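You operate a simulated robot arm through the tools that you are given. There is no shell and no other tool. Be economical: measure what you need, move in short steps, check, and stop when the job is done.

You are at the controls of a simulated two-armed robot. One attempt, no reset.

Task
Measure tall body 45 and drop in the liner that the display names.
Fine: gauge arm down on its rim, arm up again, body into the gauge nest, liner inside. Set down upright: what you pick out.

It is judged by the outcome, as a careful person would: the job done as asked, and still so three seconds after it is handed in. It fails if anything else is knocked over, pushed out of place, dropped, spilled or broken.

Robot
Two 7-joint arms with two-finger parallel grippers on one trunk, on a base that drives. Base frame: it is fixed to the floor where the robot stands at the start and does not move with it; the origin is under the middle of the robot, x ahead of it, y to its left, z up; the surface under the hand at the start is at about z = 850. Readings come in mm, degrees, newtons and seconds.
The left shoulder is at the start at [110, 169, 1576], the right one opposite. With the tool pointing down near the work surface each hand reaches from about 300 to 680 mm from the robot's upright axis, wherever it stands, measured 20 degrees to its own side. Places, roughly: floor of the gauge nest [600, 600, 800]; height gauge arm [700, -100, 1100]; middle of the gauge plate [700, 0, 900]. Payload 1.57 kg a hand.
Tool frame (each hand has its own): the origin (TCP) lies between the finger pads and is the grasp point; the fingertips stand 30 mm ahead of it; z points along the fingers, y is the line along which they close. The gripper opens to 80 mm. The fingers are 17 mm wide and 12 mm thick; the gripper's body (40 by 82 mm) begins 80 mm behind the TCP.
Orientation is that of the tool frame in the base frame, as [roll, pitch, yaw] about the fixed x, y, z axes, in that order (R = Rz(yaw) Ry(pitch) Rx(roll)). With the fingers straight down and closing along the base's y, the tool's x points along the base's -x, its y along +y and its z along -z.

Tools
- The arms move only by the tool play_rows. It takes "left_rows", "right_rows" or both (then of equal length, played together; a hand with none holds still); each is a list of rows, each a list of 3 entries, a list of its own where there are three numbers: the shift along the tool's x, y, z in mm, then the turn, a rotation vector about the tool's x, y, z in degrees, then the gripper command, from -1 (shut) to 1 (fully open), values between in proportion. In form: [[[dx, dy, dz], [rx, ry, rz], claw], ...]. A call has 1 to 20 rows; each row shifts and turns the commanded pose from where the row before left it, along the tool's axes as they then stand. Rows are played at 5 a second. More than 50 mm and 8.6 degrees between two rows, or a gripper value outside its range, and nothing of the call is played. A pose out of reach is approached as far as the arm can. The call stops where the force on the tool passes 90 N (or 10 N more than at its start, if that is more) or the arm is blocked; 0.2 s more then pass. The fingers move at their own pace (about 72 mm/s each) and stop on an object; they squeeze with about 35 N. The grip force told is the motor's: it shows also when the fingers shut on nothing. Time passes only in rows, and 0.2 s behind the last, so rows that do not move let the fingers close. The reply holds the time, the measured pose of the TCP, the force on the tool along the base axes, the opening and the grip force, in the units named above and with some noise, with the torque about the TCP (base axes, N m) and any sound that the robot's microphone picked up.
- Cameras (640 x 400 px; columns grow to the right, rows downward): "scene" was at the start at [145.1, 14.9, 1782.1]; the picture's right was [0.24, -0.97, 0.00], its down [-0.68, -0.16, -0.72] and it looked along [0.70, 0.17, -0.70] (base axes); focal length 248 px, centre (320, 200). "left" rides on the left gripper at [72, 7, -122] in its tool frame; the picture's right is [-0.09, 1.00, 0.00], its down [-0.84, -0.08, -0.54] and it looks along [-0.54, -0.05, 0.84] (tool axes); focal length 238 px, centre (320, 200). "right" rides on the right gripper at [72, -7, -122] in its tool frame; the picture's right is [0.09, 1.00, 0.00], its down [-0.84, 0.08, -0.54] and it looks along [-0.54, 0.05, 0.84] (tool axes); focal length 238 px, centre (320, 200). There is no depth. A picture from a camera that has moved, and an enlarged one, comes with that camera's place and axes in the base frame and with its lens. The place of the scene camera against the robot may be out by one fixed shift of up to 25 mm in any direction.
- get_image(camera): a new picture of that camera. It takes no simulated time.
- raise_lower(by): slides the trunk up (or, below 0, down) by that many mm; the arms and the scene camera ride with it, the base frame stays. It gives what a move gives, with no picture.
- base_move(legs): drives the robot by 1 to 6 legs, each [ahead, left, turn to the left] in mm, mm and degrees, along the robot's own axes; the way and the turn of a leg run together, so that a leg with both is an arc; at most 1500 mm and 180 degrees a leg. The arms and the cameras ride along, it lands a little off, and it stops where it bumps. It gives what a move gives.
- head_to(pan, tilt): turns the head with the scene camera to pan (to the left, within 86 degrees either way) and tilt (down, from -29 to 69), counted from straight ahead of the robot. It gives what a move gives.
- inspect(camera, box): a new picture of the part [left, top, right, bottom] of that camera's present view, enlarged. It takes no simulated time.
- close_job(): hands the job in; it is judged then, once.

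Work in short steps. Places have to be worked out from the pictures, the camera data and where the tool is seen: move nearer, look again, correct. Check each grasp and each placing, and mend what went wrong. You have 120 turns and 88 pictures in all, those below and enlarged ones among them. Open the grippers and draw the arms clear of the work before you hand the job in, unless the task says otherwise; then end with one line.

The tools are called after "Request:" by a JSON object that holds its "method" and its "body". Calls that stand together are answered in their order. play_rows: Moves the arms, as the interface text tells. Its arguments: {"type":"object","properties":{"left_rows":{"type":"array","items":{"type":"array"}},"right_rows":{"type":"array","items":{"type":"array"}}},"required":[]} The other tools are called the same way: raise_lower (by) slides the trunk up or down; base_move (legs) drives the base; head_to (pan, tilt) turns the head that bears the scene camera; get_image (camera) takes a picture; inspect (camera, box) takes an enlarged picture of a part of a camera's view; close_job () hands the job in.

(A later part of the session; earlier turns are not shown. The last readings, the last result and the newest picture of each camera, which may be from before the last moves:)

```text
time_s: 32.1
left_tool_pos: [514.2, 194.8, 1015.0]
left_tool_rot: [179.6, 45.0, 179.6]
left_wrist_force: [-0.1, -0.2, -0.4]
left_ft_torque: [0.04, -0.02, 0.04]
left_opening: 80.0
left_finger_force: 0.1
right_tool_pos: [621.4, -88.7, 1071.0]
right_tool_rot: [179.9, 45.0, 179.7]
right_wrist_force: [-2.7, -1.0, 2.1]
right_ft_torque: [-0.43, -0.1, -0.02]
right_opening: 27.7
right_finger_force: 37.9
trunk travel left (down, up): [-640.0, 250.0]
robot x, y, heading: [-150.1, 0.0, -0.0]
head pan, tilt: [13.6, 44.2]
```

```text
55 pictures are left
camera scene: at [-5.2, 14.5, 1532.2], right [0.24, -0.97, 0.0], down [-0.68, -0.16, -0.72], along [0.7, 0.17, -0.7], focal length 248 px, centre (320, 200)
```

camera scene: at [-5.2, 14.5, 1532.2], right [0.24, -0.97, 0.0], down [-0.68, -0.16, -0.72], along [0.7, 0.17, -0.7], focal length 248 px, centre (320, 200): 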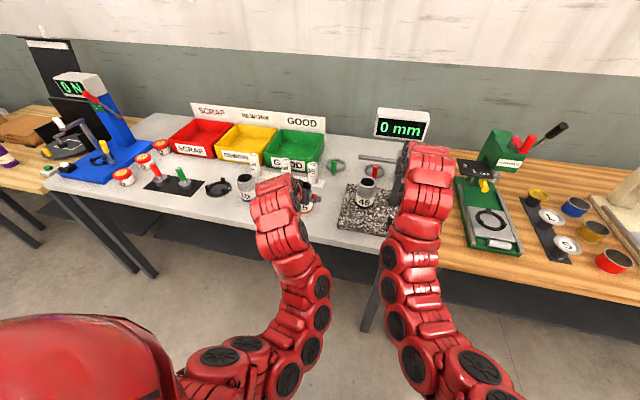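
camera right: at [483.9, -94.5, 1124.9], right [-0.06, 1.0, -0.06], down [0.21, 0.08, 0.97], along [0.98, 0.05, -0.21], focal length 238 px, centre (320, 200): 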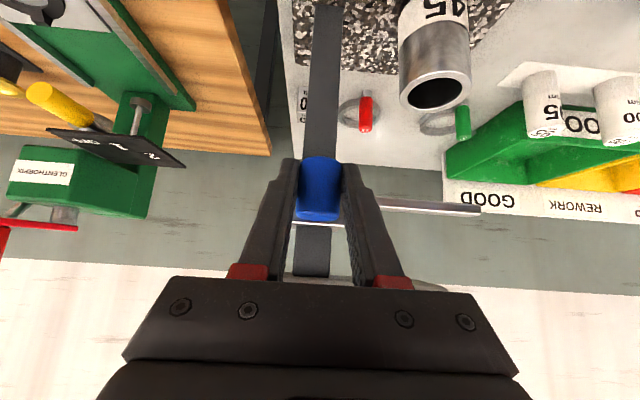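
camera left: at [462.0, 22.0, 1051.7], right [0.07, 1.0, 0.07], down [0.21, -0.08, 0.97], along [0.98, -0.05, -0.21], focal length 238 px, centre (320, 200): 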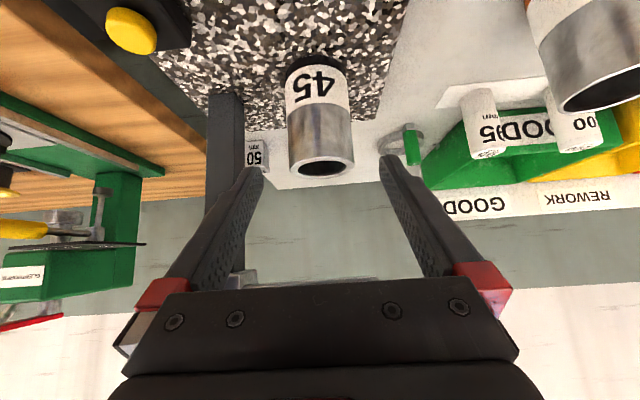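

The bar slides freely with the knob. I lower another 55 mm, then check clearance to the rim.

Request:
{"method": "play_rows", "body": {"right_rows": [[[7.8, 0, 7.8], [0, 0, 0], -1], [[7.8, 0, 7.8], [0, 0, 0], -1], [[7.8, 0, 7.8], [0, 0, 0], -1], [[7.8, 0, 7.8], [0, 0, 0], -1], [[7.8, 0, 7.8], [0, 0, 0], -1], [[0, 0, 0], [0, 0, 0], -1]]}}

Request:
{"method": "inspect", "body": {"camera": "scene", "box": [330, 100, 440, 250]}}

Request:
{"method": "get_image", "body": {"camera": "right"}}

```text
time_s: 33.5
left_tool_pos: [513.9, 194.4, 1013.9]
left_tool_rot: [179.6, 44.9, 179.4]
left_wrist_force: [0.1, 1.2, -0.2]
left_ft_torque: [-0.01, 0.03, 0.0]
left_opening: 80.1
left_finger_force: 0.2
right_tool_pos: [622.9, -87.7, 1013.8]
right_tool_rot: [179.9, 44.9, 179.8]
right_wrist_force: [-2.4, -2.3, -1.9]
right_ft_torque: [-0.42, -0.49, -0.07]
right_opening: 27.4
right_finger_force: 37.9
trunk travel left (down, up): [-640.0, 250.0]
robot x, y, heading: [-150.4, -1.8, -0.2]
head pan, tilt: [13.6, 44.2]
```

```text
2.67 times, centred on (385, 175) of scene
camera zoom: at [-4.8, 14.5, 1532.0], right [0.24, -0.97, 0.0], down [-0.68, -0.16, -0.72], along [0.7, 0.17, -0.7], focal length 662 px, centre (147, 267)
```

zoom: 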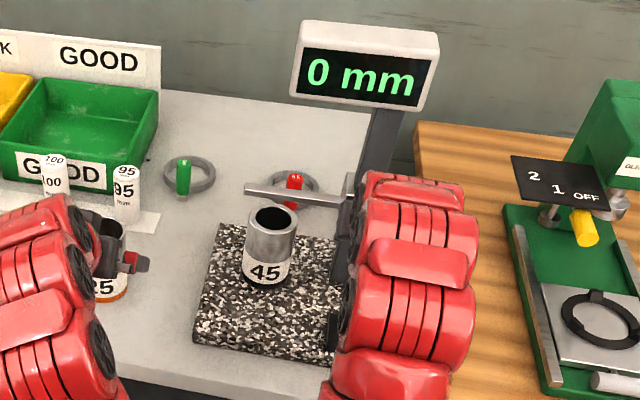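

```text
53 pictures are left
camera right: at [483.9, -94.4, 1050.0], right [-0.06, 1.0, -0.06], down [0.21, 0.08, 0.97], along [0.98, 0.05, -0.21], focal length 238 px, centre (320, 200)
```

right: 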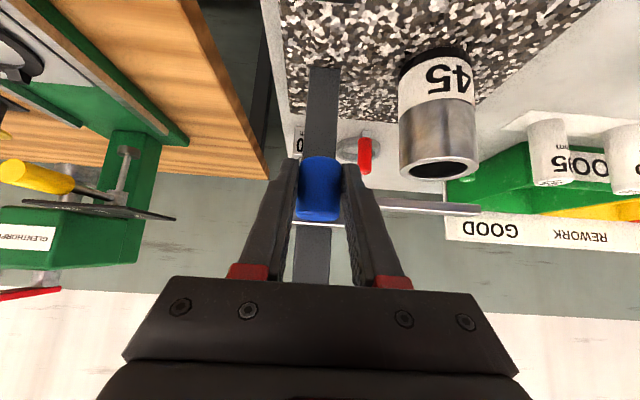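

The bar is about 30 mm above the rim and crosses it. I lower 18 mm, then fine steps.

Request:
{"method": "play_rows", "body": {"right_rows": [[[6.4, 0, 6.4], [0, 0, 0], -1], [[6.4, 0, 6.4], [0, 0, 0], -1], [[1.4, 0, 1.4], [0, 0, 0], -1], [[1.4, 0, 1.4], [0, 0, 0], -1], [[0, 0, 0], [0, 0, 0], -1]]}}

Request:
{"method": "inspect", "body": {"camera": "scene", "box": [330, 100, 440, 250]}}

```text
time_s: 34.8
left_tool_pos: [515.1, 194.9, 1014.8]
left_tool_rot: [179.6, 45.0, 179.4]
left_wrist_force: [-0.1, 0.3, -0.1]
left_ft_torque: [-0.01, 0.01, -0.01]
left_opening: 80.0
left_finger_force: 0.1
right_tool_pos: [622.1, -89.0, 992.8]
right_tool_rot: [180.0, 45.1, 179.7]
right_wrist_force: [-0.6, -2.1, 0.9]
right_ft_torque: [-0.63, 0.05, -0.04]
right_opening: 27.5
right_finger_force: 38.6
trunk travel left (down, up): [-640.0, 250.0]
robot x, y, heading: [-148.5, 2.4, 0.1]
head pan, tilt: [13.6, 44.2]
```

```text
2.67 times, centred on (385, 175) of scene
camera zoom: at [-4.7, 14.5, 1532.1], right [0.24, -0.97, 0.0], down [-0.68, -0.16, -0.72], along [0.7, 0.17, -0.7], focal length 662 px, centre (147, 267)
```

zoom: 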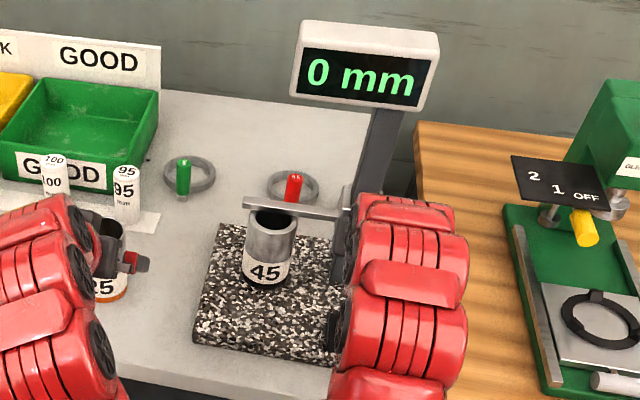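

Very near the rim now; I continue in 1.4 mm steps, watching force and display.

Request:
{"method": "play_rows", "body": {"right_rows": [[[1, 0, 1], [0, 0, 0], -1], [[1, 0, 1], [0, 0, 0], -1], [[1, 0, 1], [0, 0, 0], -1], [[0, 0, 0], [0, 0, 0], -1]]}}

```text
time_s: 35.8
left_tool_pos: [514.2, 193.6, 1015.3]
left_tool_rot: [179.6, 45.0, 179.5]
left_wrist_force: [0.7, -1.2, 0.1]
left_ft_torque: [0.03, 0.0, 0.01]
left_opening: 80.1
left_finger_force: 0.1
right_tool_pos: [621.8, -89.1, 989.5]
right_tool_rot: [179.9, 45.0, 179.8]
right_wrist_force: [0.9, -3.3, 6.1]
right_ft_torque: [-0.54, 0.41, -0.15]
right_opening: 27.7
right_finger_force: 38.6
trunk travel left (down, up): [-640.0, 250.0]
robot x, y, heading: [-148.2, 0.7, -0.1]
head pan, tilt: [13.6, 44.2]
```

Force of about 6 N suggests the bar is touching; I check the display and the contact.

Request:
{"method": "inspect", "body": {"camera": "scene", "box": [330, 100, 440, 250]}}

```text
2.67 times, centred on (385, 175) of scene
camera zoom: at [-5.0, 14.2, 1532.2], right [0.24, -0.97, 0.0], down [-0.68, -0.16, -0.72], along [0.7, 0.17, -0.7], focal length 662 px, centre (147, 267)
```

zoom: 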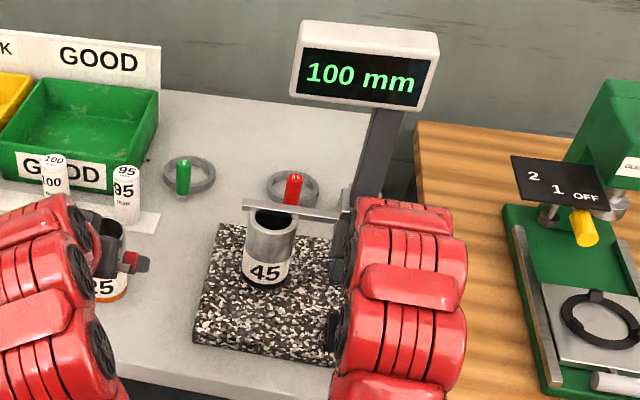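

Display reads 100 mm. I press 1 mm more to confirm it is a stable contact reading.

Request:
{"method": "play_rows", "body": {"right_rows": [[[0.7, 0, 0.7], [0, 0, 0], -1], [[0, 0, 0], [0, 0, 0], -1], [[0, 0, 0], [0, 0, 0], -1], [[0, 0, 0], [0, 0, 0], -1]]}}

Request:
{"method": "inspect", "body": {"camera": "scene", "box": [330, 100, 440, 250]}}

```text
time_s: 36.8
left_tool_pos: [514.3, 194.9, 1016.2]
left_tool_rot: [179.6, 45.0, 179.4]
left_wrist_force: [-0.1, -0.4, 0.1]
left_ft_torque: [-0.04, -0.03, -0.01]
left_opening: 80.0
left_finger_force: 0.1
right_tool_pos: [621.7, -88.9, 988.8]
right_tool_rot: [179.8, 45.1, 179.8]
right_wrist_force: [7.3, -5.3, 14.7]
right_ft_torque: [-0.49, -0.48, -0.03]
right_opening: 27.6
right_finger_force: 37.6
trunk travel left (down, up): [-640.0, 250.0]
robot x, y, heading: [-150.0, -0.2, 0.1]
head pan, tilt: [13.6, 44.2]
```

```text
2.67 times, centred on (385, 175) of scene
camera zoom: at [-5.4, 14.2, 1532.3], right [0.24, -0.97, 0.0], down [-0.68, -0.16, -0.72], along [0.7, 0.17, -0.7], focal length 662 px, centre (147, 267)
```

zoom: 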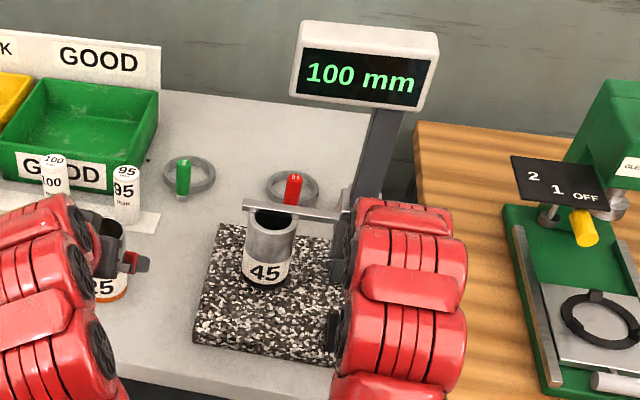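

The reading holds at 100 mm with firm contact, so liner 100. Now I raise the bar back up 102 mm.

Request:
{"method": "play_rows", "body": {"right_rows": [[[-1.4, 0, -1.4], [0, 0, 0], -1], [[-14, 0, -14], [0, 0, 0], -1], [[-14, 0, -14], [0, 0, 0], -1], [[-14, 0, -14], [0, 0, 0], -1], [[-14, 0, -14], [0, 0, 0], -1], [[-14, 0, -14], [0, 0, 0], -1], [[0, 0, 0], [0, 0, 0], -1]]}}

Request:
{"method": "inspect", "body": {"camera": "scene", "box": [330, 100, 440, 250]}}

```text
time_s: 38.4
left_tool_pos: [515.8, 194.9, 1014.5]
left_tool_rot: [179.5, 45.1, 179.5]
left_wrist_force: [-0.1, -0.5, -0.2]
left_ft_torque: [-0.03, 0.03, 0.0]
left_opening: 80.0
left_finger_force: 0.0
right_tool_pos: [621.3, -87.8, 1087.6]
right_tool_rot: [179.9, 45.0, 179.8]
right_wrist_force: [-1.9, -4.6, -1.8]
right_ft_torque: [-0.58, -0.15, -0.02]
right_opening: 27.5
right_finger_force: 38.1
trunk travel left (down, up): [-640.0, 250.0]
robot x, y, heading: [-150.7, -0.8, 0.1]
head pan, tilt: [13.6, 44.2]
```

```text
2.67 times, centred on (385, 175) of scene
camera zoom: at [-4.5, 13.9, 1532.1], right [0.24, -0.97, 0.0], down [-0.68, -0.16, -0.72], along [0.7, 0.17, -0.7], focal length 662 px, centre (147, 267)
```

zoom: 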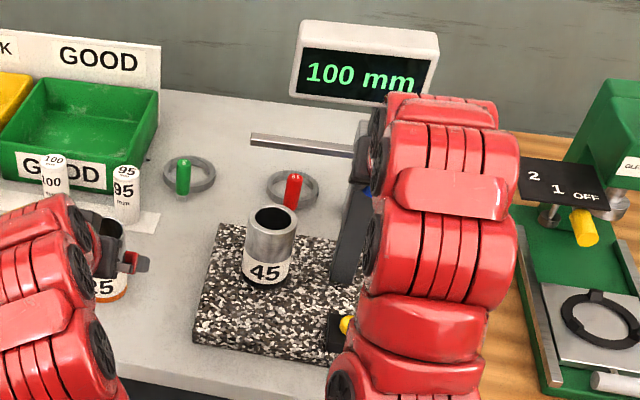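

Bar is up again and the display keeps 100 mm. I raise 3 mm more to its starting height, release the knob and withdraw.

Request:
{"method": "play_rows", "body": {"right_rows": [[[-2.1, 0, -2.1], [0, 0, 0], -1], [[0, 0, 0], [0, 0, 0], -1], [[0, 0, 0], [0, 0, 0], 0.5], [[0, 0, 0], [0, 0, 0], 1], [[0, 0, 0], [0, 0, 0], 1], [[0, 0, -20], [0, 0, 0], 1], [[0, 0, -40], [0, 0, 0], 1], [[0, -40, 0], [0, 0, 0], 1], [[0, -40, 0], [0, 0, 0], 1], [[0, -40, 0], [0, 0, 0], 1]]}}

Request:
{"method": "get_image", "body": {"camera": "scene"}}

```text
time_s: 40.5
left_tool_pos: [515.2, 194.9, 1016.1]
left_tool_rot: [179.5, 44.9, 179.5]
left_wrist_force: [-0.4, -0.3, -0.1]
left_ft_torque: [0.02, 0.03, 0.02]
left_opening: 79.8
left_finger_force: 0.1
right_tool_pos: [579.7, -209.8, 1133.2]
right_tool_rot: [179.9, 45.0, 179.9]
right_wrist_force: [0.9, 0.1, 0.0]
right_ft_torque: [0.0, 0.01, 0.01]
right_opening: 80.2
right_finger_force: 0.1
trunk travel left (down, up): [-640.0, 250.0]
robot x, y, heading: [-150.0, 1.0, 0.0]
head pan, tilt: [13.6, 44.2]
```

```text
48 pictures are left
camera scene: at [-4.5, 13.5, 1532.1], right [0.24, -0.97, 0.0], down [-0.68, -0.16, -0.72], along [0.7, 0.17, -0.7], focal length 248 px, centre (320, 200)
```

scene: 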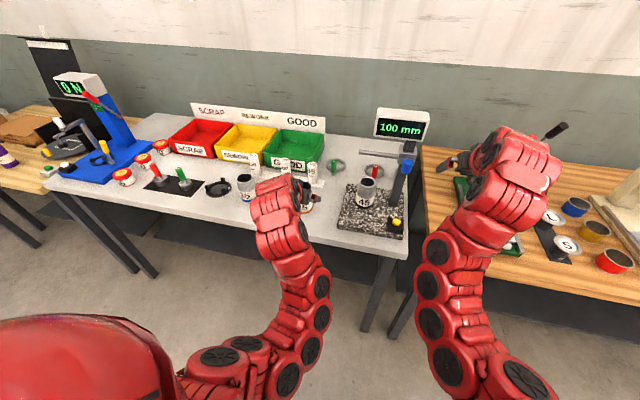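

Bar stays up with 100 mm shown. The left hand goes back the way it came to in front of body 45.

Request:
{"method": "play_rows", "body": {"left_rows": [[[0, -45, 0], [0, 0, 0], 1], [[0, -45, 0], [0, 0, 0], 1], [[0, -45, 0], [0, 0, 0], 1], [[0, -45, 0], [0, 0, 0], 1], [[-30, 0, 30], [0, 0, 0], 1], [[-30, 0, 30], [0, 0, 0], 1], [[0, 0, 0], [0, 0, 0], 1]]}}

Request:
{"method": "get_image", "body": {"camera": "left"}}

```text
time_s: 42.1
left_tool_pos: [598.7, 16.5, 1015.6]
left_tool_rot: [179.6, 45.0, 179.4]
left_wrist_force: [0.2, -0.1, -0.2]
left_ft_torque: [0.0, 0.0, 0.01]
left_opening: 79.9
left_finger_force: 0.0
right_tool_pos: [577.3, -207.9, 1132.8]
right_tool_rot: [179.9, 45.0, 179.7]
right_wrist_force: [-0.3, -0.1, -1.0]
right_ft_torque: [0.02, 0.01, 0.02]
right_opening: 79.8
right_finger_force: 0.0
trunk travel left (down, up): [-640.0, 250.0]
robot x, y, heading: [-146.7, 1.5, 0.2]
head pan, tilt: [13.6, 44.2]
```

```text
47 pictures are left
camera left: at [461.9, 22.4, 1052.6], right [0.07, 1.0, 0.07], down [0.21, -0.08, 0.97], along [0.98, -0.05, -0.21], focal length 238 px, centre (320, 200)
```

left: 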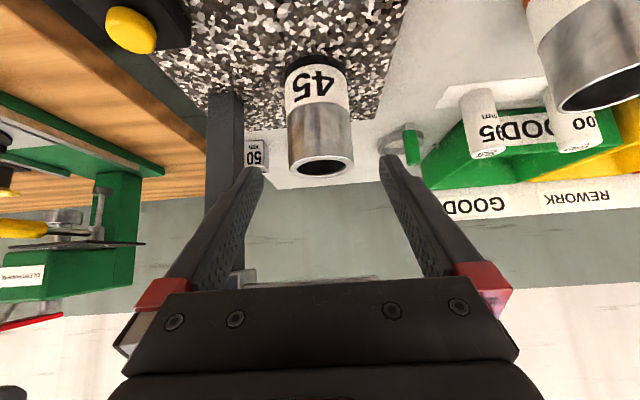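

Same view as when I left it, so I go in, close on the body, lift 40 mm and draw it back from under the bar.

Request:
{"method": "play_rows", "body": {"left_rows": [[[0, -1, 40], [0, 0, 0], 1], [[0, 0, 40], [0, 0, 0], 1], [[0, 0, 38], [0, 0, 0], 1], [[0, 0, 0], [0, 0, 0], 0.5], [[0, 0, 0], [0, 0, 0], 0], [[0, 0, 0], [0, 0, 0], -1], [[0, 0, 0], [0, 0, 0], -1]]}}

Request:
{"method": "play_rows", "body": {"left_rows": [[[-4, 0, -4], [0, 0, 0], -1], [[-12, 0, -12], [0, 0, 0], -1], [[-12, 0, -12], [0, 0, 0], -1], [[25, 0, -25], [0, 0, 0], -1], [[25, 0, -25], [0, 0, 0], -1], [[25, 0, -25], [0, 0, 0], -1], [[25, 0, -25], [0, 0, 0], -1], [[0, 0, 0], [0, 0, 0], -1]]}}

Request:
{"method": "get_image", "body": {"camera": "left"}}

```text
time_s: 43.8
left_tool_pos: [682.2, 12.2, 931.7]
left_tool_rot: [179.7, 44.9, 179.5]
left_wrist_force: [-0.2, 0.4, -0.4]
left_ft_torque: [0.0, 0.01, 0.01]
left_opening: 60.6
left_finger_force: 34.9
right_tool_pos: [580.5, -207.4, 1132.8]
right_tool_rot: [180.0, 45.0, 179.9]
right_wrist_force: [-0.1, -0.4, -0.2]
right_ft_torque: [0.01, 0.03, -0.01]
right_opening: 80.1
right_finger_force: 0.0
trunk travel left (down, up): [-640.0, 250.0]
robot x, y, heading: [-150.6, -0.9, 0.1]
head pan, tilt: [13.6, 44.2]
```

```text
time_s: 45.5
left_tool_pos: [540.7, 13.6, 972.0]
left_tool_rot: [179.6, 45.0, 179.5]
left_wrist_force: [-0.1, -0.5, -1.3]
left_ft_torque: [0.01, -0.01, 0.01]
left_opening: 60.7
left_finger_force: 35.1
right_tool_pos: [581.6, -207.2, 1133.0]
right_tool_rot: [179.9, 44.9, 179.8]
right_wrist_force: [0.1, -0.1, -0.1]
right_ft_torque: [-0.01, 0.01, -0.01]
right_opening: 80.0
right_finger_force: 0.1
trunk travel left (down, up): [-640.0, 250.0]
robot x, y, heading: [-149.7, 0.3, 0.2]
head pan, tilt: [13.6, 44.2]
```

```text
46 pictures are left
camera left: at [404.3, 20.7, 1008.7], right [0.07, 1.0, 0.07], down [0.21, -0.08, 0.97], along [0.98, -0.05, -0.21], focal length 238 px, centre (320, 200)
```

left: 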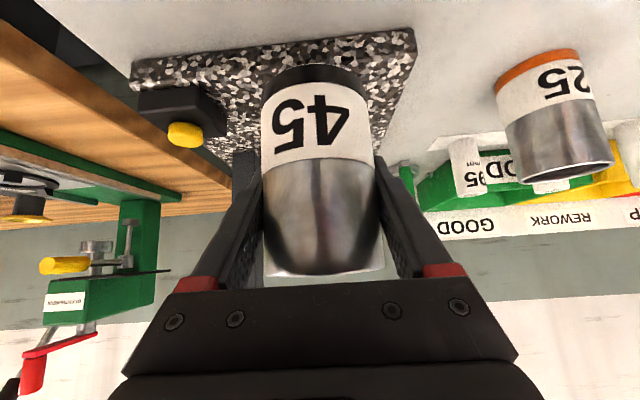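

Body 45 is secure. I drive back, 350 mm to the left, and forward again so the nest comes into reach with both hands clear of the table objects.

Request:
{"method": "base_move", "body": {"legs": [[-150, 0, 0], [0, 350, 0], [130, 0, 0]]}}

Request:
{"method": "get_image", "body": {"camera": "scene"}}

Request:
{"method": "get_image", "body": {"camera": "left"}}

```text
time_s: 49.7
left_tool_pos: [519.3, 365.0, 972.2]
left_tool_rot: [179.6, 44.9, 179.7]
left_wrist_force: [0.4, -0.2, -0.7]
left_ft_torque: [0.03, 0.01, 0.02]
left_opening: 60.7
left_finger_force: 34.4
right_tool_pos: [558.7, 143.8, 1132.7]
right_tool_rot: [179.9, 45.1, 179.9]
right_wrist_force: [-0.1, -0.9, 0.5]
right_ft_torque: [-0.02, 0.0, -0.01]
right_opening: 80.3
right_finger_force: 0.1
trunk travel left (down, up): [-640.0, 250.0]
robot x, y, heading: [-169.4, 349.3, 0.1]
head pan, tilt: [13.6, 44.2]
```

```text
45 pictures are left
camera scene: at [-25.8, 365.6, 1532.1], right [0.24, -0.97, 0.0], down [-0.68, -0.16, -0.72], along [0.7, 0.17, -0.7], focal length 248 px, centre (320, 200)
```

scene: 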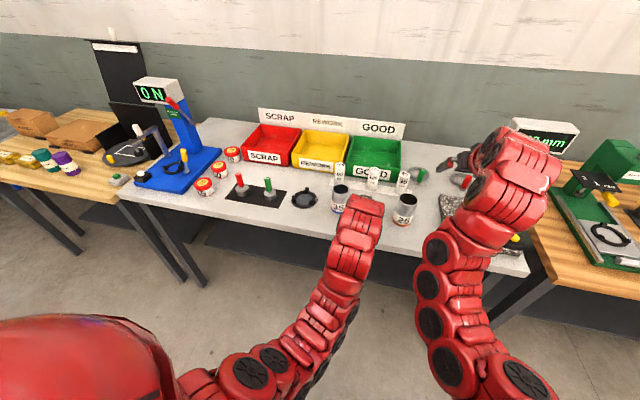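

```text
44 pictures are left
camera left: at [382.6, 372.3, 1008.9], right [0.07, 1.0, 0.07], down [0.21, -0.08, 0.97], along [0.98, -0.05, -0.21], focal length 238 px, centre (320, 200)
```

left: 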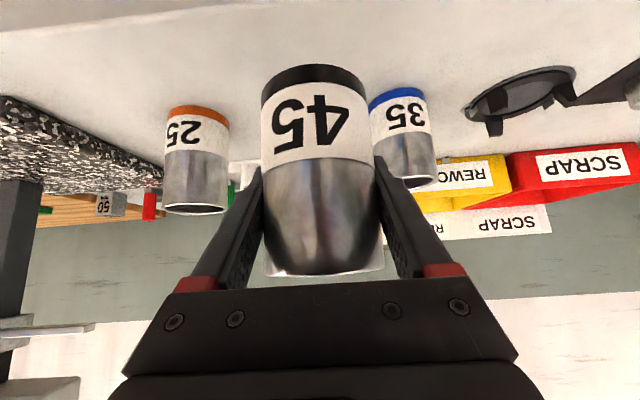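

The nest is to the right in the view. I move the left hand 225 mm to the left, in front of the nest.

Request:
{"method": "play_rows", "body": {"left_rows": [[[0, 45, 0], [0, 0, 0], -1], [[0, 45, 0], [0, 0, 0], -1], [[0, 45, 0], [0, 0, 0], -1], [[0, 45, 0], [0, 0, 0], -1], [[0, 45, 0], [0, 0, 0], -1], [[0, 0, 0], [0, 0, 0], -1]]}}

Request:
{"method": "get_image", "body": {"camera": "left"}}

Request:
{"method": "inspect", "body": {"camera": "scene", "box": [240, 150, 440, 260]}}

```text
time_s: 51.1
left_tool_pos: [520.2, 590.5, 973.0]
left_tool_rot: [179.5, 45.0, 179.5]
left_wrist_force: [-0.6, -0.5, -0.4]
left_ft_torque: [0.02, 0.02, -0.03]
left_opening: 60.4
left_finger_force: 35.5
right_tool_pos: [558.2, 142.8, 1133.4]
right_tool_rot: [180.0, 44.8, -180.0]
right_wrist_force: [0.6, 0.1, 0.0]
right_ft_torque: [-0.01, 0.0, 0.04]
right_opening: 80.1
right_finger_force: 0.1
trunk travel left (down, up): [-640.0, 250.0]
robot x, y, heading: [-170.8, 349.2, -0.1]
head pan, tilt: [13.6, 44.2]
```

```text
43 pictures are left
camera left: at [383.8, 597.6, 1010.3], right [0.07, 1.0, 0.07], down [0.21, -0.08, 0.97], along [0.98, -0.05, -0.21], focal length 238 px, centre (320, 200)
```

left: 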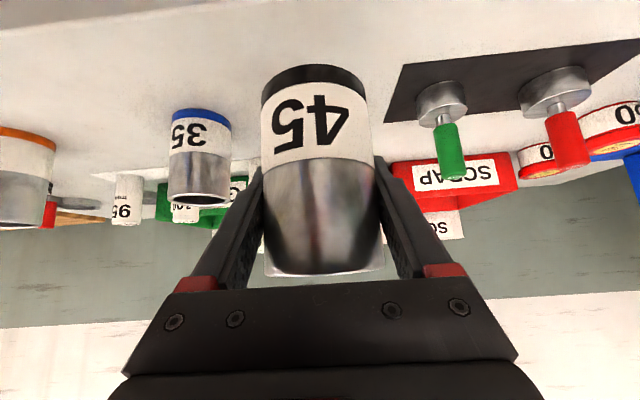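

```text
3.20 times, centred on (340, 205) of scene
camera zoom: at [-26.0, 364.9, 1532.1], right [0.24, -0.97, 0.0], down [-0.68, -0.16, -0.72], along [0.7, 0.17, -0.7], focal length 795 px, centre (256, 184)
```

zoom: 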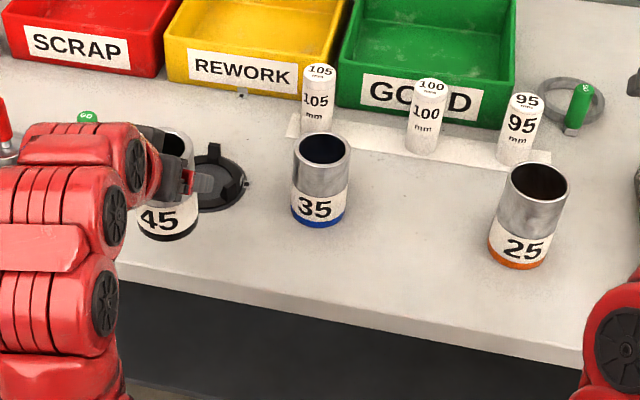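

The body hides the nest in this camera. I raise the hand 120 mm so the nest shows below the body.

Request:
{"method": "play_rows", "body": {"left_rows": [[[-28.3, 0, -28.3], [0, 0, 0], -1], [[-28.3, 0, -28.3], [0, 0, 0], -1], [[-28.3, 0, -28.3], [0, 0, 0], -1], [[0, 0, 0], [0, 0, 0], -1]]}}

Request:
{"method": "get_image", "body": {"camera": "left"}}

```text
time_s: 52.1
left_tool_pos: [521.1, 591.0, 1092.6]
left_tool_rot: [179.7, 44.9, 179.7]
left_wrist_force: [0.3, 0.5, -0.9]
left_ft_torque: [-0.03, -0.05, 0.02]
left_opening: 60.4
left_finger_force: 35.3
right_tool_pos: [559.2, 145.0, 1133.4]
right_tool_rot: [179.9, 45.0, 179.9]
right_wrist_force: [0.6, 0.4, -0.5]
right_ft_torque: [-0.01, -0.01, 0.0]
right_opening: 79.9
right_finger_force: 0.1
trunk travel left (down, up): [-640.0, 250.0]
robot x, y, heading: [-171.5, 352.4, 0.2]
head pan, tilt: [13.6, 44.2]
```

```text
41 pictures are left
camera left: at [382.8, 597.2, 1129.4], right [0.07, 1.0, 0.07], down [0.21, -0.08, 0.97], along [0.98, -0.05, -0.21], focal length 238 px, centre (320, 200)
```

left: 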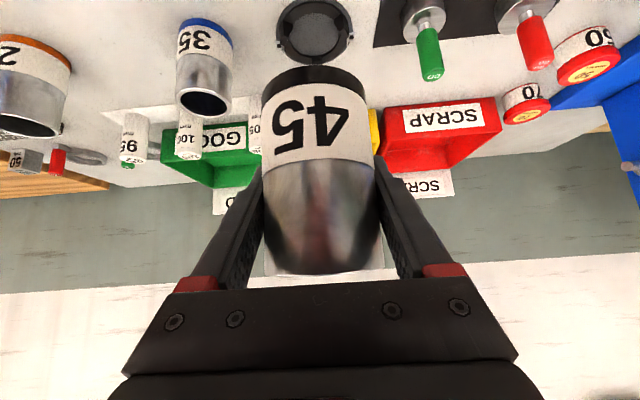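

Request:
{"method": "inspect", "body": {"camera": "left", "box": [250, 0, 390, 90]}}

```text
4.44 times, centred on (320, 45) of left
camera zoom: at [382.8, 597.2, 1129.4], right [0.07, 1.0, 0.07], down [0.21, -0.08, 0.97], along [0.98, -0.05, -0.21], focal length 1059 px, centre (320, 889)
```

zoom: 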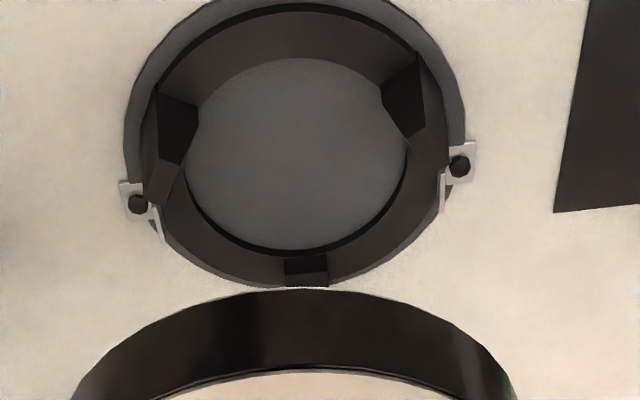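

The nest (three guide tabs) works out near (638, 592), floor about 66 mm across. I carry the body over it and lower to about 15 mm above the guides.

Request:
{"method": "play_rows", "body": {"left_rows": [[[-28, 0.4, 28], [0, 0, 0], -1], [[-28, 0.4, 28], [0, 0, 0], -1], [[-28, 0.4, 28], [0, 0, 0], -1], [[26, 0, 26], [0, 0, 0], -1], [[26, 0, 26], [0, 0, 0], -1], [[26, 0, 26], [0, 0, 0], -1], [[26, 0, 26], [0, 0, 0], -1], [[0, 0, 0], [0, 0, 0], -1]]}}

Request:
{"method": "get_image", "body": {"camera": "left"}}

Request:
{"method": "inspect", "body": {"camera": "scene", "box": [260, 150, 360, 230]}}

```text
time_s: 53.9
left_tool_pos: [640.6, 590.8, 945.9]
left_tool_rot: [179.6, 44.9, 179.5]
left_wrist_force: [-0.2, 0.2, -0.6]
left_ft_torque: [-0.02, 0.01, -0.04]
left_opening: 60.7
left_finger_force: 34.9
right_tool_pos: [558.8, 144.9, 1133.6]
right_tool_rot: [179.8, 45.1, 179.9]
right_wrist_force: [0.7, 0.1, 0.3]
right_ft_torque: [-0.02, -0.04, -0.02]
right_opening: 79.9
right_finger_force: 0.1
trunk travel left (down, up): [-640.0, 250.0]
robot x, y, heading: [-170.6, 351.4, 0.2]
head pan, tilt: [13.6, 44.2]
```

```text
39 pictures are left
camera left: at [503.1, 598.5, 982.7], right [0.07, 1.0, 0.07], down [0.21, -0.08, 0.97], along [0.98, -0.05, -0.21], focal length 238 px, centre (320, 200)
```

left: 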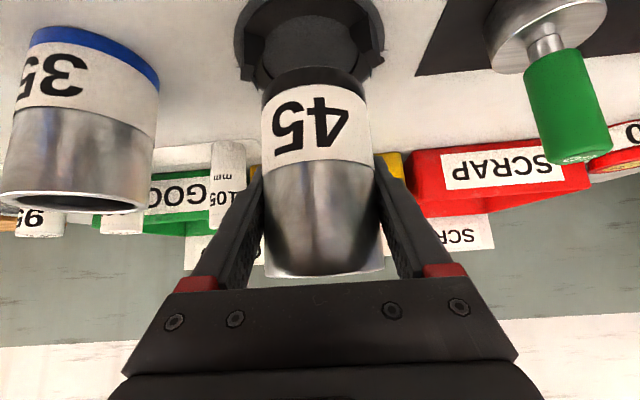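

```text
5.00 times, centred on (310, 190) of scene
camera zoom: at [-26.1, 365.6, 1532.1], right [0.24, -0.97, 0.0], down [-0.68, -0.16, -0.72], along [0.7, 0.17, -0.7], focal length 1242 px, centre (370, 250)
```

zoom: 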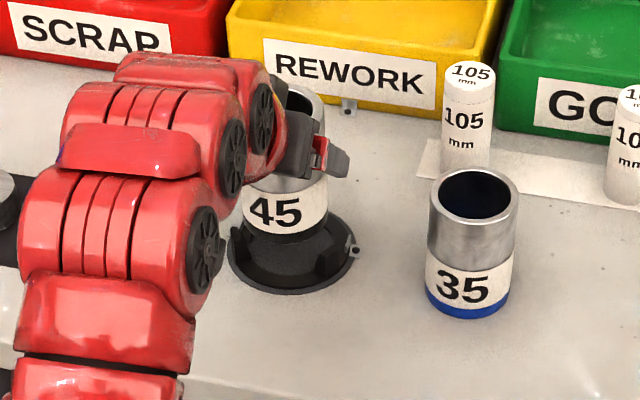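

Request:
{"method": "inspect", "body": {"camera": "left", "box": [220, 0, 400, 110]}}

```text
3.56 times, centred on (310, 55) of left
camera zoom: at [503.1, 598.5, 982.7], right [0.07, 1.0, 0.07], down [0.21, -0.08, 0.97], along [0.98, -0.05, -0.21], focal length 848 px, centre (356, 716)
```

zoom: 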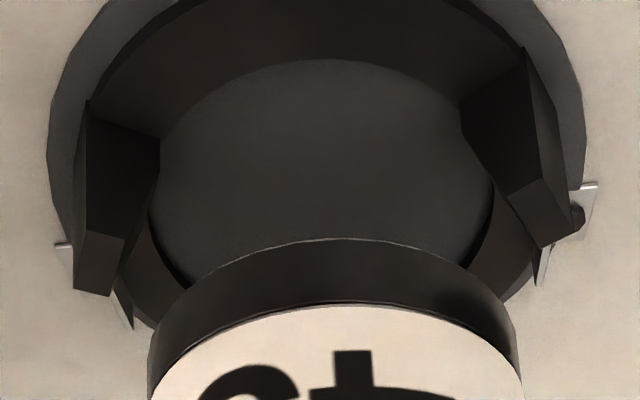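

Alignment is within a few millimetres: the nest seems about 1 mm to the right of the body. I shift 1.2 mm and lower gently while watching the force.

Request:
{"method": "play_rows", "body": {"left_rows": [[[0, -1.2, 0], [0, 0, 0], -1], [[1.4, 0, 1.4], [0, 0, 0], -1], [[1.4, 0, 1.4], [0, 0, 0], -1], [[1.4, 0, 1.4], [0, 0, 0], -1], [[1.4, 0, 1.4], [0, 0, 0], -1], [[0, 0, 0], [0, 0, 0], -1]]}}

Request:
{"method": "inspect", "body": {"camera": "left", "box": [220, 0, 400, 110]}}

Request:
{"method": "inspect", "body": {"camera": "scene", "box": [285, 170, 345, 220]}}

```text
time_s: 55.3
left_tool_pos: [639.6, 590.0, 938.1]
left_tool_rot: [179.6, 45.1, 179.6]
left_wrist_force: [0.0, 0.0, -1.7]
left_ft_torque: [-0.01, 0.01, 0.0]
left_opening: 60.6
left_finger_force: 35.3
right_tool_pos: [558.2, 144.4, 1132.5]
right_tool_rot: [179.8, 44.9, 179.9]
right_wrist_force: [0.6, -0.4, 0.7]
right_ft_torque: [0.0, 0.05, 0.05]
right_opening: 80.1
right_finger_force: 0.2
trunk travel left (down, up): [-640.0, 250.0]
robot x, y, heading: [-170.5, 352.8, 0.1]
head pan, tilt: [13.6, 44.2]
```

```text
3.56 times, centred on (310, 55) of left
camera zoom: at [502.0, 597.2, 975.2], right [0.07, 1.0, 0.07], down [0.21, -0.08, 0.97], along [0.98, -0.05, -0.21], focal length 848 px, centre (356, 716)
```

zoom: 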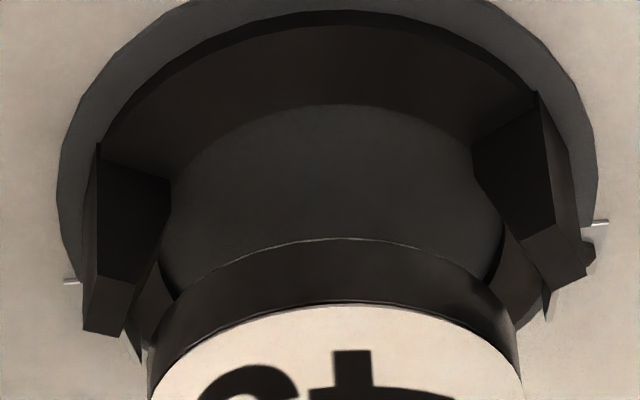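

```text
8.00 times, centred on (315, 195) of scene
camera zoom: at [-25.9, 365.8, 1532.0], right [0.24, -0.97, 0.0], down [-0.68, -0.16, -0.72], along [0.7, 0.17, -0.7], focal length 1987 px, centre (360, 240)
```

zoom: 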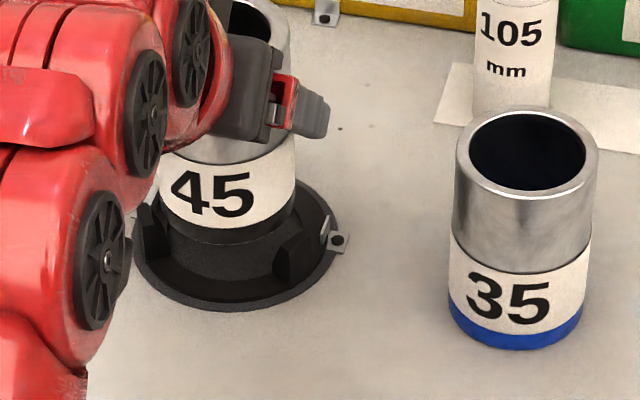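

Comparing both views, the nest centre is about 2.5 mm further ahead and 1 mm to the right. I correct that and keep lowering.

Request:
{"method": "play_rows", "body": {"left_rows": [[[-1.8, -0.8, 1.8], [0, 0, 0], -1], [[1.4, 0, 1.4], [0, 0, 0], -1], [[1.4, 0, 1.4], [0, 0, 0], -1], [[1.4, 0, 1.4], [0, 0, 0], -1], [[1.4, 0, 1.4], [0, 0, 0], -1], [[0, 0, 0], [0, 0, 0], -1]]}}

Request:
{"method": "inspect", "body": {"camera": "left", "box": [220, 0, 400, 110]}}

Request:
{"method": "inspect", "body": {"camera": "scene", "box": [285, 170, 345, 220]}}

```text
time_s: 56.7
left_tool_pos: [642.1, 589.2, 931.5]
left_tool_rot: [179.6, 45.0, 179.6]
left_wrist_force: [-0.2, 0.2, 0.0]
left_ft_torque: [-0.02, 0.0, 0.0]
left_opening: 60.7
left_finger_force: 34.7
right_tool_pos: [558.7, 143.9, 1131.9]
right_tool_rot: [179.9, 44.9, 179.8]
right_wrist_force: [-0.6, -0.2, -0.4]
right_ft_torque: [-0.04, 0.0, 0.02]
right_opening: 79.9
right_finger_force: 0.1
trunk travel left (down, up): [-640.0, 250.0]
robot x, y, heading: [-172.7, 352.5, 0.0]
head pan, tilt: [13.6, 44.2]
```

```text
3.56 times, centred on (310, 55) of left
camera zoom: at [504.6, 596.7, 967.2], right [0.07, 1.0, 0.07], down [0.21, -0.08, 0.97], along [0.98, -0.05, -0.21], focal length 848 px, centre (356, 716)
```

zoom: 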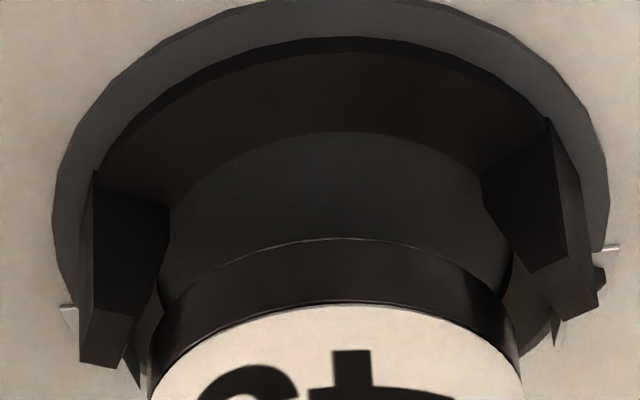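

```text
8.00 times, centred on (315, 195) of scene
camera zoom: at [-25.9, 365.8, 1532.0], right [0.24, -0.97, 0.0], down [-0.68, -0.16, -0.72], along [0.7, 0.17, -0.7], focal length 1987 px, centre (360, 240)
```

zoom: 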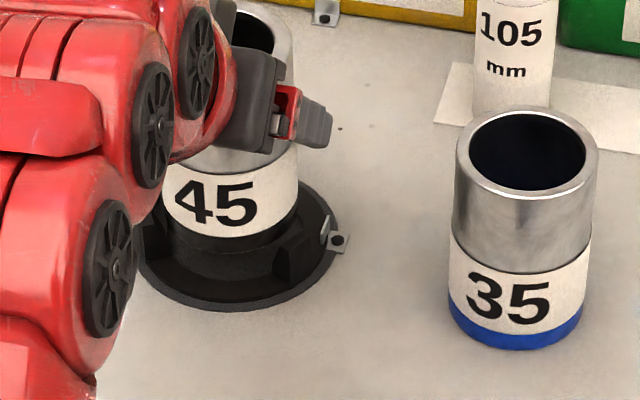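

Alignment looks centred now. I keep lowering, watching for contact.

Request:
{"method": "play_rows", "body": {"left_rows": [[[0.2, -0.5, -0.2], [0, 0, 0], -1], [[1.4, 0, 1.4], [0, 0, 0], -1], [[1.4, 0, 1.4], [0, 0, 0], -1], [[1.4, 0, 1.4], [0, 0, 0], -1], [[1.4, 0, 1.4], [0, 0, 0], -1], [[0, 0, 0], [0, 0, 0], -1]]}}

```text
time_s: 58.1
left_tool_pos: [640.9, 588.3, 923.1]
left_tool_rot: [179.6, 45.0, 179.6]
left_wrist_force: [-0.1, 0.0, -1.1]
left_ft_torque: [-0.01, -0.01, -0.04]
left_opening: 60.8
left_finger_force: 35.2
right_tool_pos: [558.6, 144.3, 1133.3]
right_tool_rot: [180.0, 45.0, 179.9]
right_wrist_force: [0.4, 0.5, 0.2]
right_ft_torque: [-0.03, -0.02, 0.02]
right_opening: 80.0
right_finger_force: 0.0
trunk travel left (down, up): [-640.0, 250.0]
robot x, y, heading: [-172.0, 347.5, 0.4]
head pan, tilt: [13.6, 44.2]
```

Request:
{"method": "play_rows", "body": {"left_rows": [[[1.4, 0, 1.4], [0, 0, 0], -1], [[1.4, 0, 1.4], [0, 0, 0], -1], [[0, 0, 0], [0, 0, 0], -1]]}}

Request:
{"method": "inspect", "body": {"camera": "left", "box": [220, 0, 400, 110]}}

Request:
{"method": "inspect", "body": {"camera": "scene", "box": [285, 170, 345, 220]}}

```text
time_s: 58.9
left_tool_pos: [641.5, 589.2, 918.7]
left_tool_rot: [179.6, 45.1, 179.6]
left_wrist_force: [2.4, 3.5, 2.1]
left_ft_torque: [0.06, -0.04, -0.01]
left_opening: 60.5
left_finger_force: 35.1
right_tool_pos: [558.3, 145.1, 1133.1]
right_tool_rot: [179.9, 45.0, 179.9]
right_wrist_force: [0.5, 0.3, -0.1]
right_ft_torque: [-0.01, 0.0, 0.0]
right_opening: 80.0
right_finger_force: 0.1
trunk travel left (down, up): [-640.0, 250.0]
robot x, y, heading: [-170.3, 352.0, -0.1]
head pan, tilt: [13.6, 44.2]
```

```text
3.56 times, centred on (310, 55) of left
camera zoom: at [504.3, 596.7, 956.0], right [0.07, 1.0, 0.07], down [0.21, -0.08, 0.97], along [0.98, -0.05, -0.21], focal length 848 px, centre (356, 716)
```

zoom: 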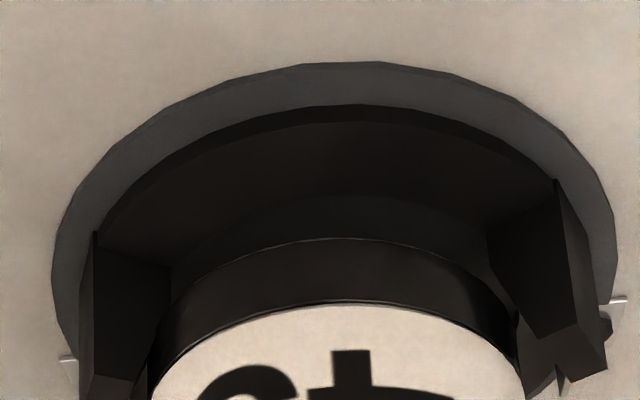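

```text
8.00 times, centred on (315, 195) of scene
camera zoom: at [-26.1, 366.2, 1532.1], right [0.24, -0.97, 0.0], down [-0.68, -0.17, -0.72], along [0.7, 0.17, -0.7], focal length 1987 px, centre (360, 240)
```

zoom: 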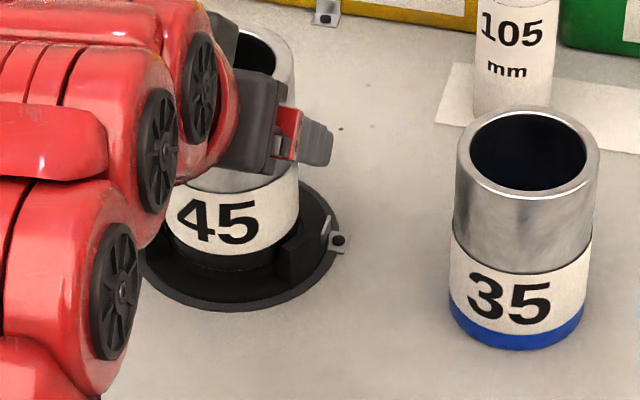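

Light contact pushes the body toward +y and +x, so I shift about 1 mm that way and continue down.

Request:
{"method": "play_rows", "body": {"left_rows": [[[-0.5, 1.1, 0.5], [0, 0, 0], -1], [[1, 0, 1], [0, 0, 0], -1], [[1, 0, 1], [0, 0, 0], -1], [[0, 0, 0], [0, 0, 0], -1]]}}

```text
time_s: 59.9
left_tool_pos: [642.3, 589.8, 916.2]
left_tool_rot: [179.6, 45.1, 179.6]
left_wrist_force: [2.8, 4.0, 4.6]
left_ft_torque: [0.08, -0.12, -0.04]
left_opening: 60.5
left_finger_force: 35.2
right_tool_pos: [558.0, 144.3, 1132.8]
right_tool_rot: [179.9, 45.0, 180.0]
right_wrist_force: [0.1, 0.0, -0.2]
right_ft_torque: [-0.01, 0.02, 0.0]
right_opening: 80.1
right_finger_force: 0.1
trunk travel left (down, up): [-640.0, 250.0]
robot x, y, heading: [-172.9, 352.1, 0.2]
head pan, tilt: [13.6, 44.2]
```

Still pushed toward +y/+x; another 1.3 mm that way and 2 mm down.

Request:
{"method": "play_rows", "body": {"left_rows": [[[-0.8, 1.4, 0.8], [0, 0, 0], -1], [[0, 0, 0], [0, 0, 0], -1], [[1, 0, 1], [0, 0, 0], -1], [[0, 0, 0], [0, 0, 0], -1]]}}

Request:
{"method": "inspect", "body": {"camera": "left", "box": [220, 20, 400, 130]}}

```text
time_s: 60.9
left_tool_pos: [642.1, 591.5, 915.9]
left_tool_rot: [179.6, 45.1, 179.5]
left_wrist_force: [4.2, -0.6, 6.0]
left_ft_torque: [-0.02, -0.1, -0.01]
left_opening: 60.7
left_finger_force: 35.3
right_tool_pos: [558.2, 144.6, 1133.7]
right_tool_rot: [180.0, 44.9, 179.9]
right_wrist_force: [-0.4, 0.1, 0.2]
right_ft_torque: [0.01, -0.01, 0.03]
right_opening: 79.8
right_finger_force: 0.1
trunk travel left (down, up): [-640.0, 250.0]
robot x, y, heading: [-174.3, 354.1, 0.1]
head pan, tilt: [13.6, 44.2]
```

```text
3.56 times, centred on (310, 75) of left
camera zoom: at [505.8, 597.9, 951.8], right [0.07, 1.0, 0.07], down [0.21, -0.08, 0.97], along [0.98, -0.05, -0.21], focal length 848 px, centre (356, 644)
```

zoom: 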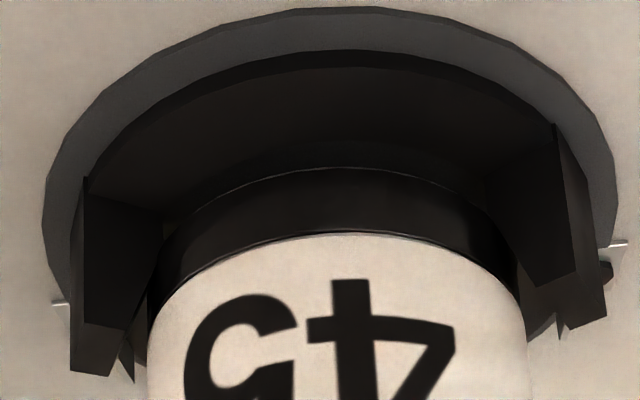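

y is balanced; a push toward +x remains. I shift 1.2 mm ahead and lower 2 mm more.

Request:
{"method": "play_rows", "body": {"left_rows": [[[-0.85, -0.2, 0.85], [0, 0, 0], -1], [[0, 0, 0], [0, 0, 0], -1], [[1, 0, 1], [0, 0, 0], -1], [[0.7, 0, 0.7], [0, 0, 0], -1], [[0, 0, 0], [0, 0, 0], -1]]}}

```text
time_s: 62.1
left_tool_pos: [643.9, 590.4, 910.1]
left_tool_rot: [179.6, 44.9, 179.5]
left_wrist_force: [1.1, -2.1, -1.1]
left_ft_torque: [-0.13, -0.08, 0.02]
left_opening: 60.4
left_finger_force: 35.6
right_tool_pos: [559.1, 145.5, 1133.5]
right_tool_rot: [179.8, 44.8, 179.9]
right_wrist_force: [0.0, -0.1, -0.4]
right_ft_torque: [-0.03, -0.01, 0.01]
right_opening: 79.9
right_finger_force: 0.1
trunk travel left (down, up): [-640.0, 250.0]
robot x, y, heading: [-171.4, 349.9, -0.0]
head pan, tilt: [13.6, 44.2]
```

It has slipped in between the guides. I continue down to the floor.

Request:
{"method": "play_rows", "body": {"left_rows": [[[0.7, -0.3, 0.7], [0, 0, 0], -1], [[0.7, 0, 0.7], [0, 0, 0], -1], [[0.7, 0, 0.7], [0, 0, 0], -1], [[0, 0, 0], [0, 0, 0], -1]]}}

Request:
{"method": "inspect", "body": {"camera": "left", "box": [220, 20, 400, 130]}}

Request:
{"method": "inspect", "body": {"camera": "scene", "box": [285, 170, 345, 220]}}

```text
time_s: 63.1
left_tool_pos: [644.0, 591.3, 907.3]
left_tool_rot: [179.6, 45.0, 179.7]
left_wrist_force: [0.7, -1.0, -0.5]
left_ft_torque: [-0.01, 0.01, 0.01]
left_opening: 60.4
left_finger_force: 35.1
right_tool_pos: [559.3, 145.0, 1132.9]
right_tool_rot: [180.0, 45.1, 180.0]
right_wrist_force: [0.4, 0.5, 0.1]
right_ft_torque: [-0.03, 0.01, 0.02]
right_opening: 80.0
right_finger_force: 0.0
trunk travel left (down, up): [-640.0, 250.0]
robot x, y, heading: [-174.6, 345.5, 0.0]
head pan, tilt: [13.6, 44.2]
```

```text
3.56 times, centred on (310, 75) of left
camera zoom: at [507.3, 598.1, 945.6], right [0.07, 1.0, 0.07], down [0.21, -0.08, 0.97], along [0.98, -0.05, -0.21], focal length 848 px, centre (356, 644)
```

zoom: 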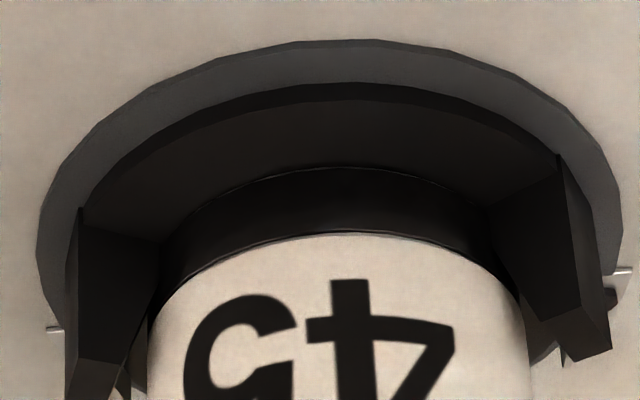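

```text
8.00 times, centred on (315, 195) of scene
camera zoom: at [-25.9, 365.7, 1532.0], right [0.24, -0.97, 0.0], down [-0.68, -0.16, -0.72], along [0.7, 0.17, -0.7], focal length 1987 px, centre (360, 240)
```

zoom: 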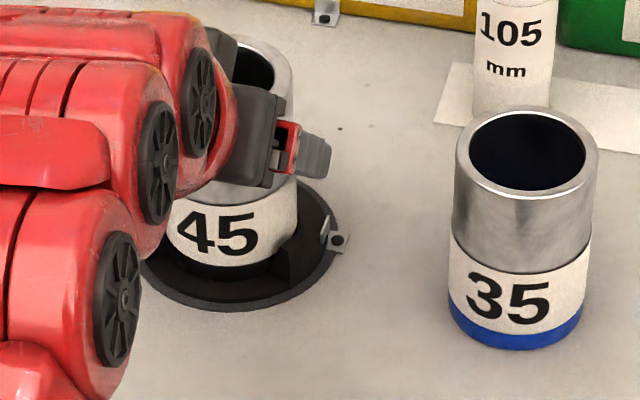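

Nearly seated, no load yet; a few more 1 mm steps until it lands.

Request:
{"method": "play_rows", "body": {"left_rows": [[[0.7, 0, 0.7], [0, 0, 0], -1], [[0.7, 0, 0.7], [0, 0, 0], -1], [[0, 0, 0], [0, 0, 0], -1]]}}

```text
time_s: 63.9
left_tool_pos: [644.5, 590.7, 907.3]
left_tool_rot: [179.6, 45.1, 179.6]
left_wrist_force: [1.1, 0.1, 0.2]
left_ft_torque: [-0.02, -0.02, 0.0]
left_opening: 60.5
left_finger_force: 35.1
right_tool_pos: [557.8, 143.4, 1133.6]
right_tool_rot: [180.0, 45.0, 179.8]
right_wrist_force: [-0.3, -0.8, 0.6]
right_ft_torque: [0.03, -0.03, 0.01]
right_opening: 80.0
right_finger_force: 0.0
trunk travel left (down, up): [-640.0, 250.0]
robot x, y, heading: [-173.4, 351.6, -0.2]
head pan, tilt: [13.6, 44.2]
```

Request:
{"method": "play_rows", "body": {"left_rows": [[[0.7, 0, 0.7], [0, 0, 0], -1], [[0.7, 0, 0.7], [0, 0, 0], -1], [[0, 0, 0], [0, 0, 0], -1]]}}

```text
time_s: 64.7
left_tool_pos: [644.9, 590.7, 904.9]
left_tool_rot: [179.7, 45.0, 179.5]
left_wrist_force: [0.0, -1.0, 0.3]
left_ft_torque: [-0.02, 0.0, 0.0]
left_opening: 60.6
left_finger_force: 35.4
right_tool_pos: [558.4, 144.3, 1132.6]
right_tool_rot: [179.9, 45.0, 179.9]
right_wrist_force: [-0.6, -0.3, 0.8]
right_ft_torque: [-0.03, 0.0, 0.01]
right_opening: 80.0
right_finger_force: 0.0
trunk travel left (down, up): [-640.0, 250.0]
robot x, y, heading: [-171.6, 350.8, -0.1]
head pan, tilt: [13.6, 44.2]
```

Request:
{"method": "play_rows", "body": {"left_rows": [[[0.7, 0, 0.7], [0, 0, 0], -1], [[0.7, 0, 0.7], [0, 0, 0], -1], [[0.7, 0, 0.7], [0, 0, 0], -1], [[0, 0, 0], [0, 0, 0], -1]]}}

```text
time_s: 65.7
left_tool_pos: [643.5, 590.9, 903.8]
left_tool_rot: [179.6, 45.2, 179.5]
left_wrist_force: [3.3, 0.4, 12.7]
left_ft_torque: [-0.18, 0.22, -0.07]
left_opening: 60.8
left_finger_force: 35.0
right_tool_pos: [557.5, 143.9, 1134.6]
right_tool_rot: [179.8, 45.0, 179.9]
right_wrist_force: [-0.4, 0.3, -0.3]
right_ft_torque: [-0.03, -0.02, 0.04]
right_opening: 79.9
right_finger_force: 0.1
trunk travel left (down, up): [-640.0, 250.0]
robot x, y, heading: [-171.4, 349.2, 0.1]
head pan, tilt: [13.6, 44.2]
```

Landed on the nest floor (13 N). I ease off 0.7 mm, release and withdraw along the tool axis.

Request:
{"method": "play_rows", "body": {"left_rows": [[[-0.5, 0, -0.5], [0, 0, 0], -1], [[0, 0, 0], [0, 0, 0], 0.5], [[0, 0, 0], [0, 0, 0], 1], [[0, 0, 0], [0, 0, 0], 1], [[0, 0, -15], [0, 0, 0], 1], [[0, 0, -35], [0, 0, 0], 1], [[0, 0, -40], [0, 0, 0], 1], [[0, 0, -40], [0, 0, 0], 1], [[0, 0, -30], [0, 0, 0], 1]]}}

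Request:
{"method": "get_image", "body": {"camera": "left"}}

Request:
{"method": "inspect", "body": {"camera": "scene", "box": [280, 140, 440, 240]}}

```text
time_s: 67.7
left_tool_pos: [533.1, 590.1, 1017.3]
left_tool_rot: [179.6, 45.0, 179.6]
left_wrist_force: [-0.7, -0.6, 0.7]
left_ft_torque: [-0.01, 0.0, -0.04]
left_opening: 80.0
left_finger_force: 0.1
right_tool_pos: [557.8, 144.2, 1132.1]
right_tool_rot: [179.9, 45.0, 180.0]
right_wrist_force: [-0.2, 0.1, 0.1]
right_ft_torque: [0.0, 0.0, 0.04]
right_opening: 80.3
right_finger_force: 0.1
trunk travel left (down, up): [-640.0, 250.0]
robot x, y, heading: [-172.1, 352.1, 0.2]
head pan, tilt: [13.6, 44.2]
```

```text
27 pictures are left
camera left: at [394.2, 598.1, 1053.9], right [0.07, 1.0, 0.07], down [0.21, -0.08, 0.97], along [0.98, -0.05, -0.21], focal length 238 px, centre (320, 200)
```

left: 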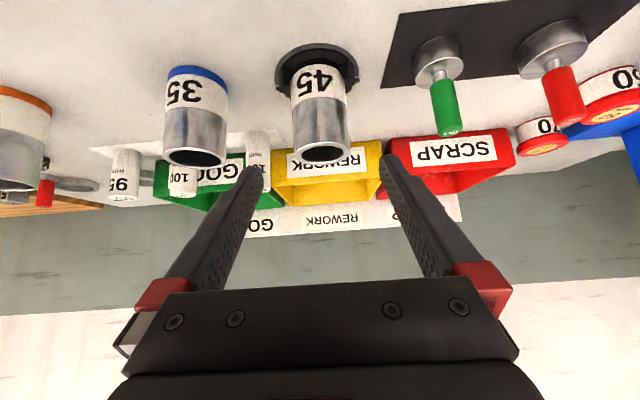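

```text
4.00 times, centred on (360, 190) of scene
camera zoom: at [-26.5, 365.7, 1532.1], right [0.24, -0.97, 0.0], down [-0.68, -0.16, -0.72], along [0.7, 0.17, -0.7], focal length 993 px, centre (160, 240)
```

zoom: 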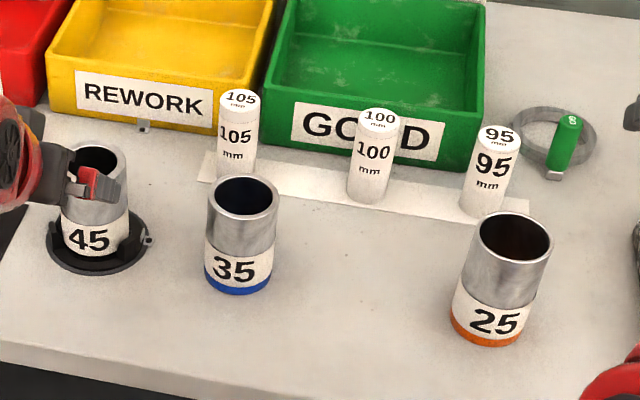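

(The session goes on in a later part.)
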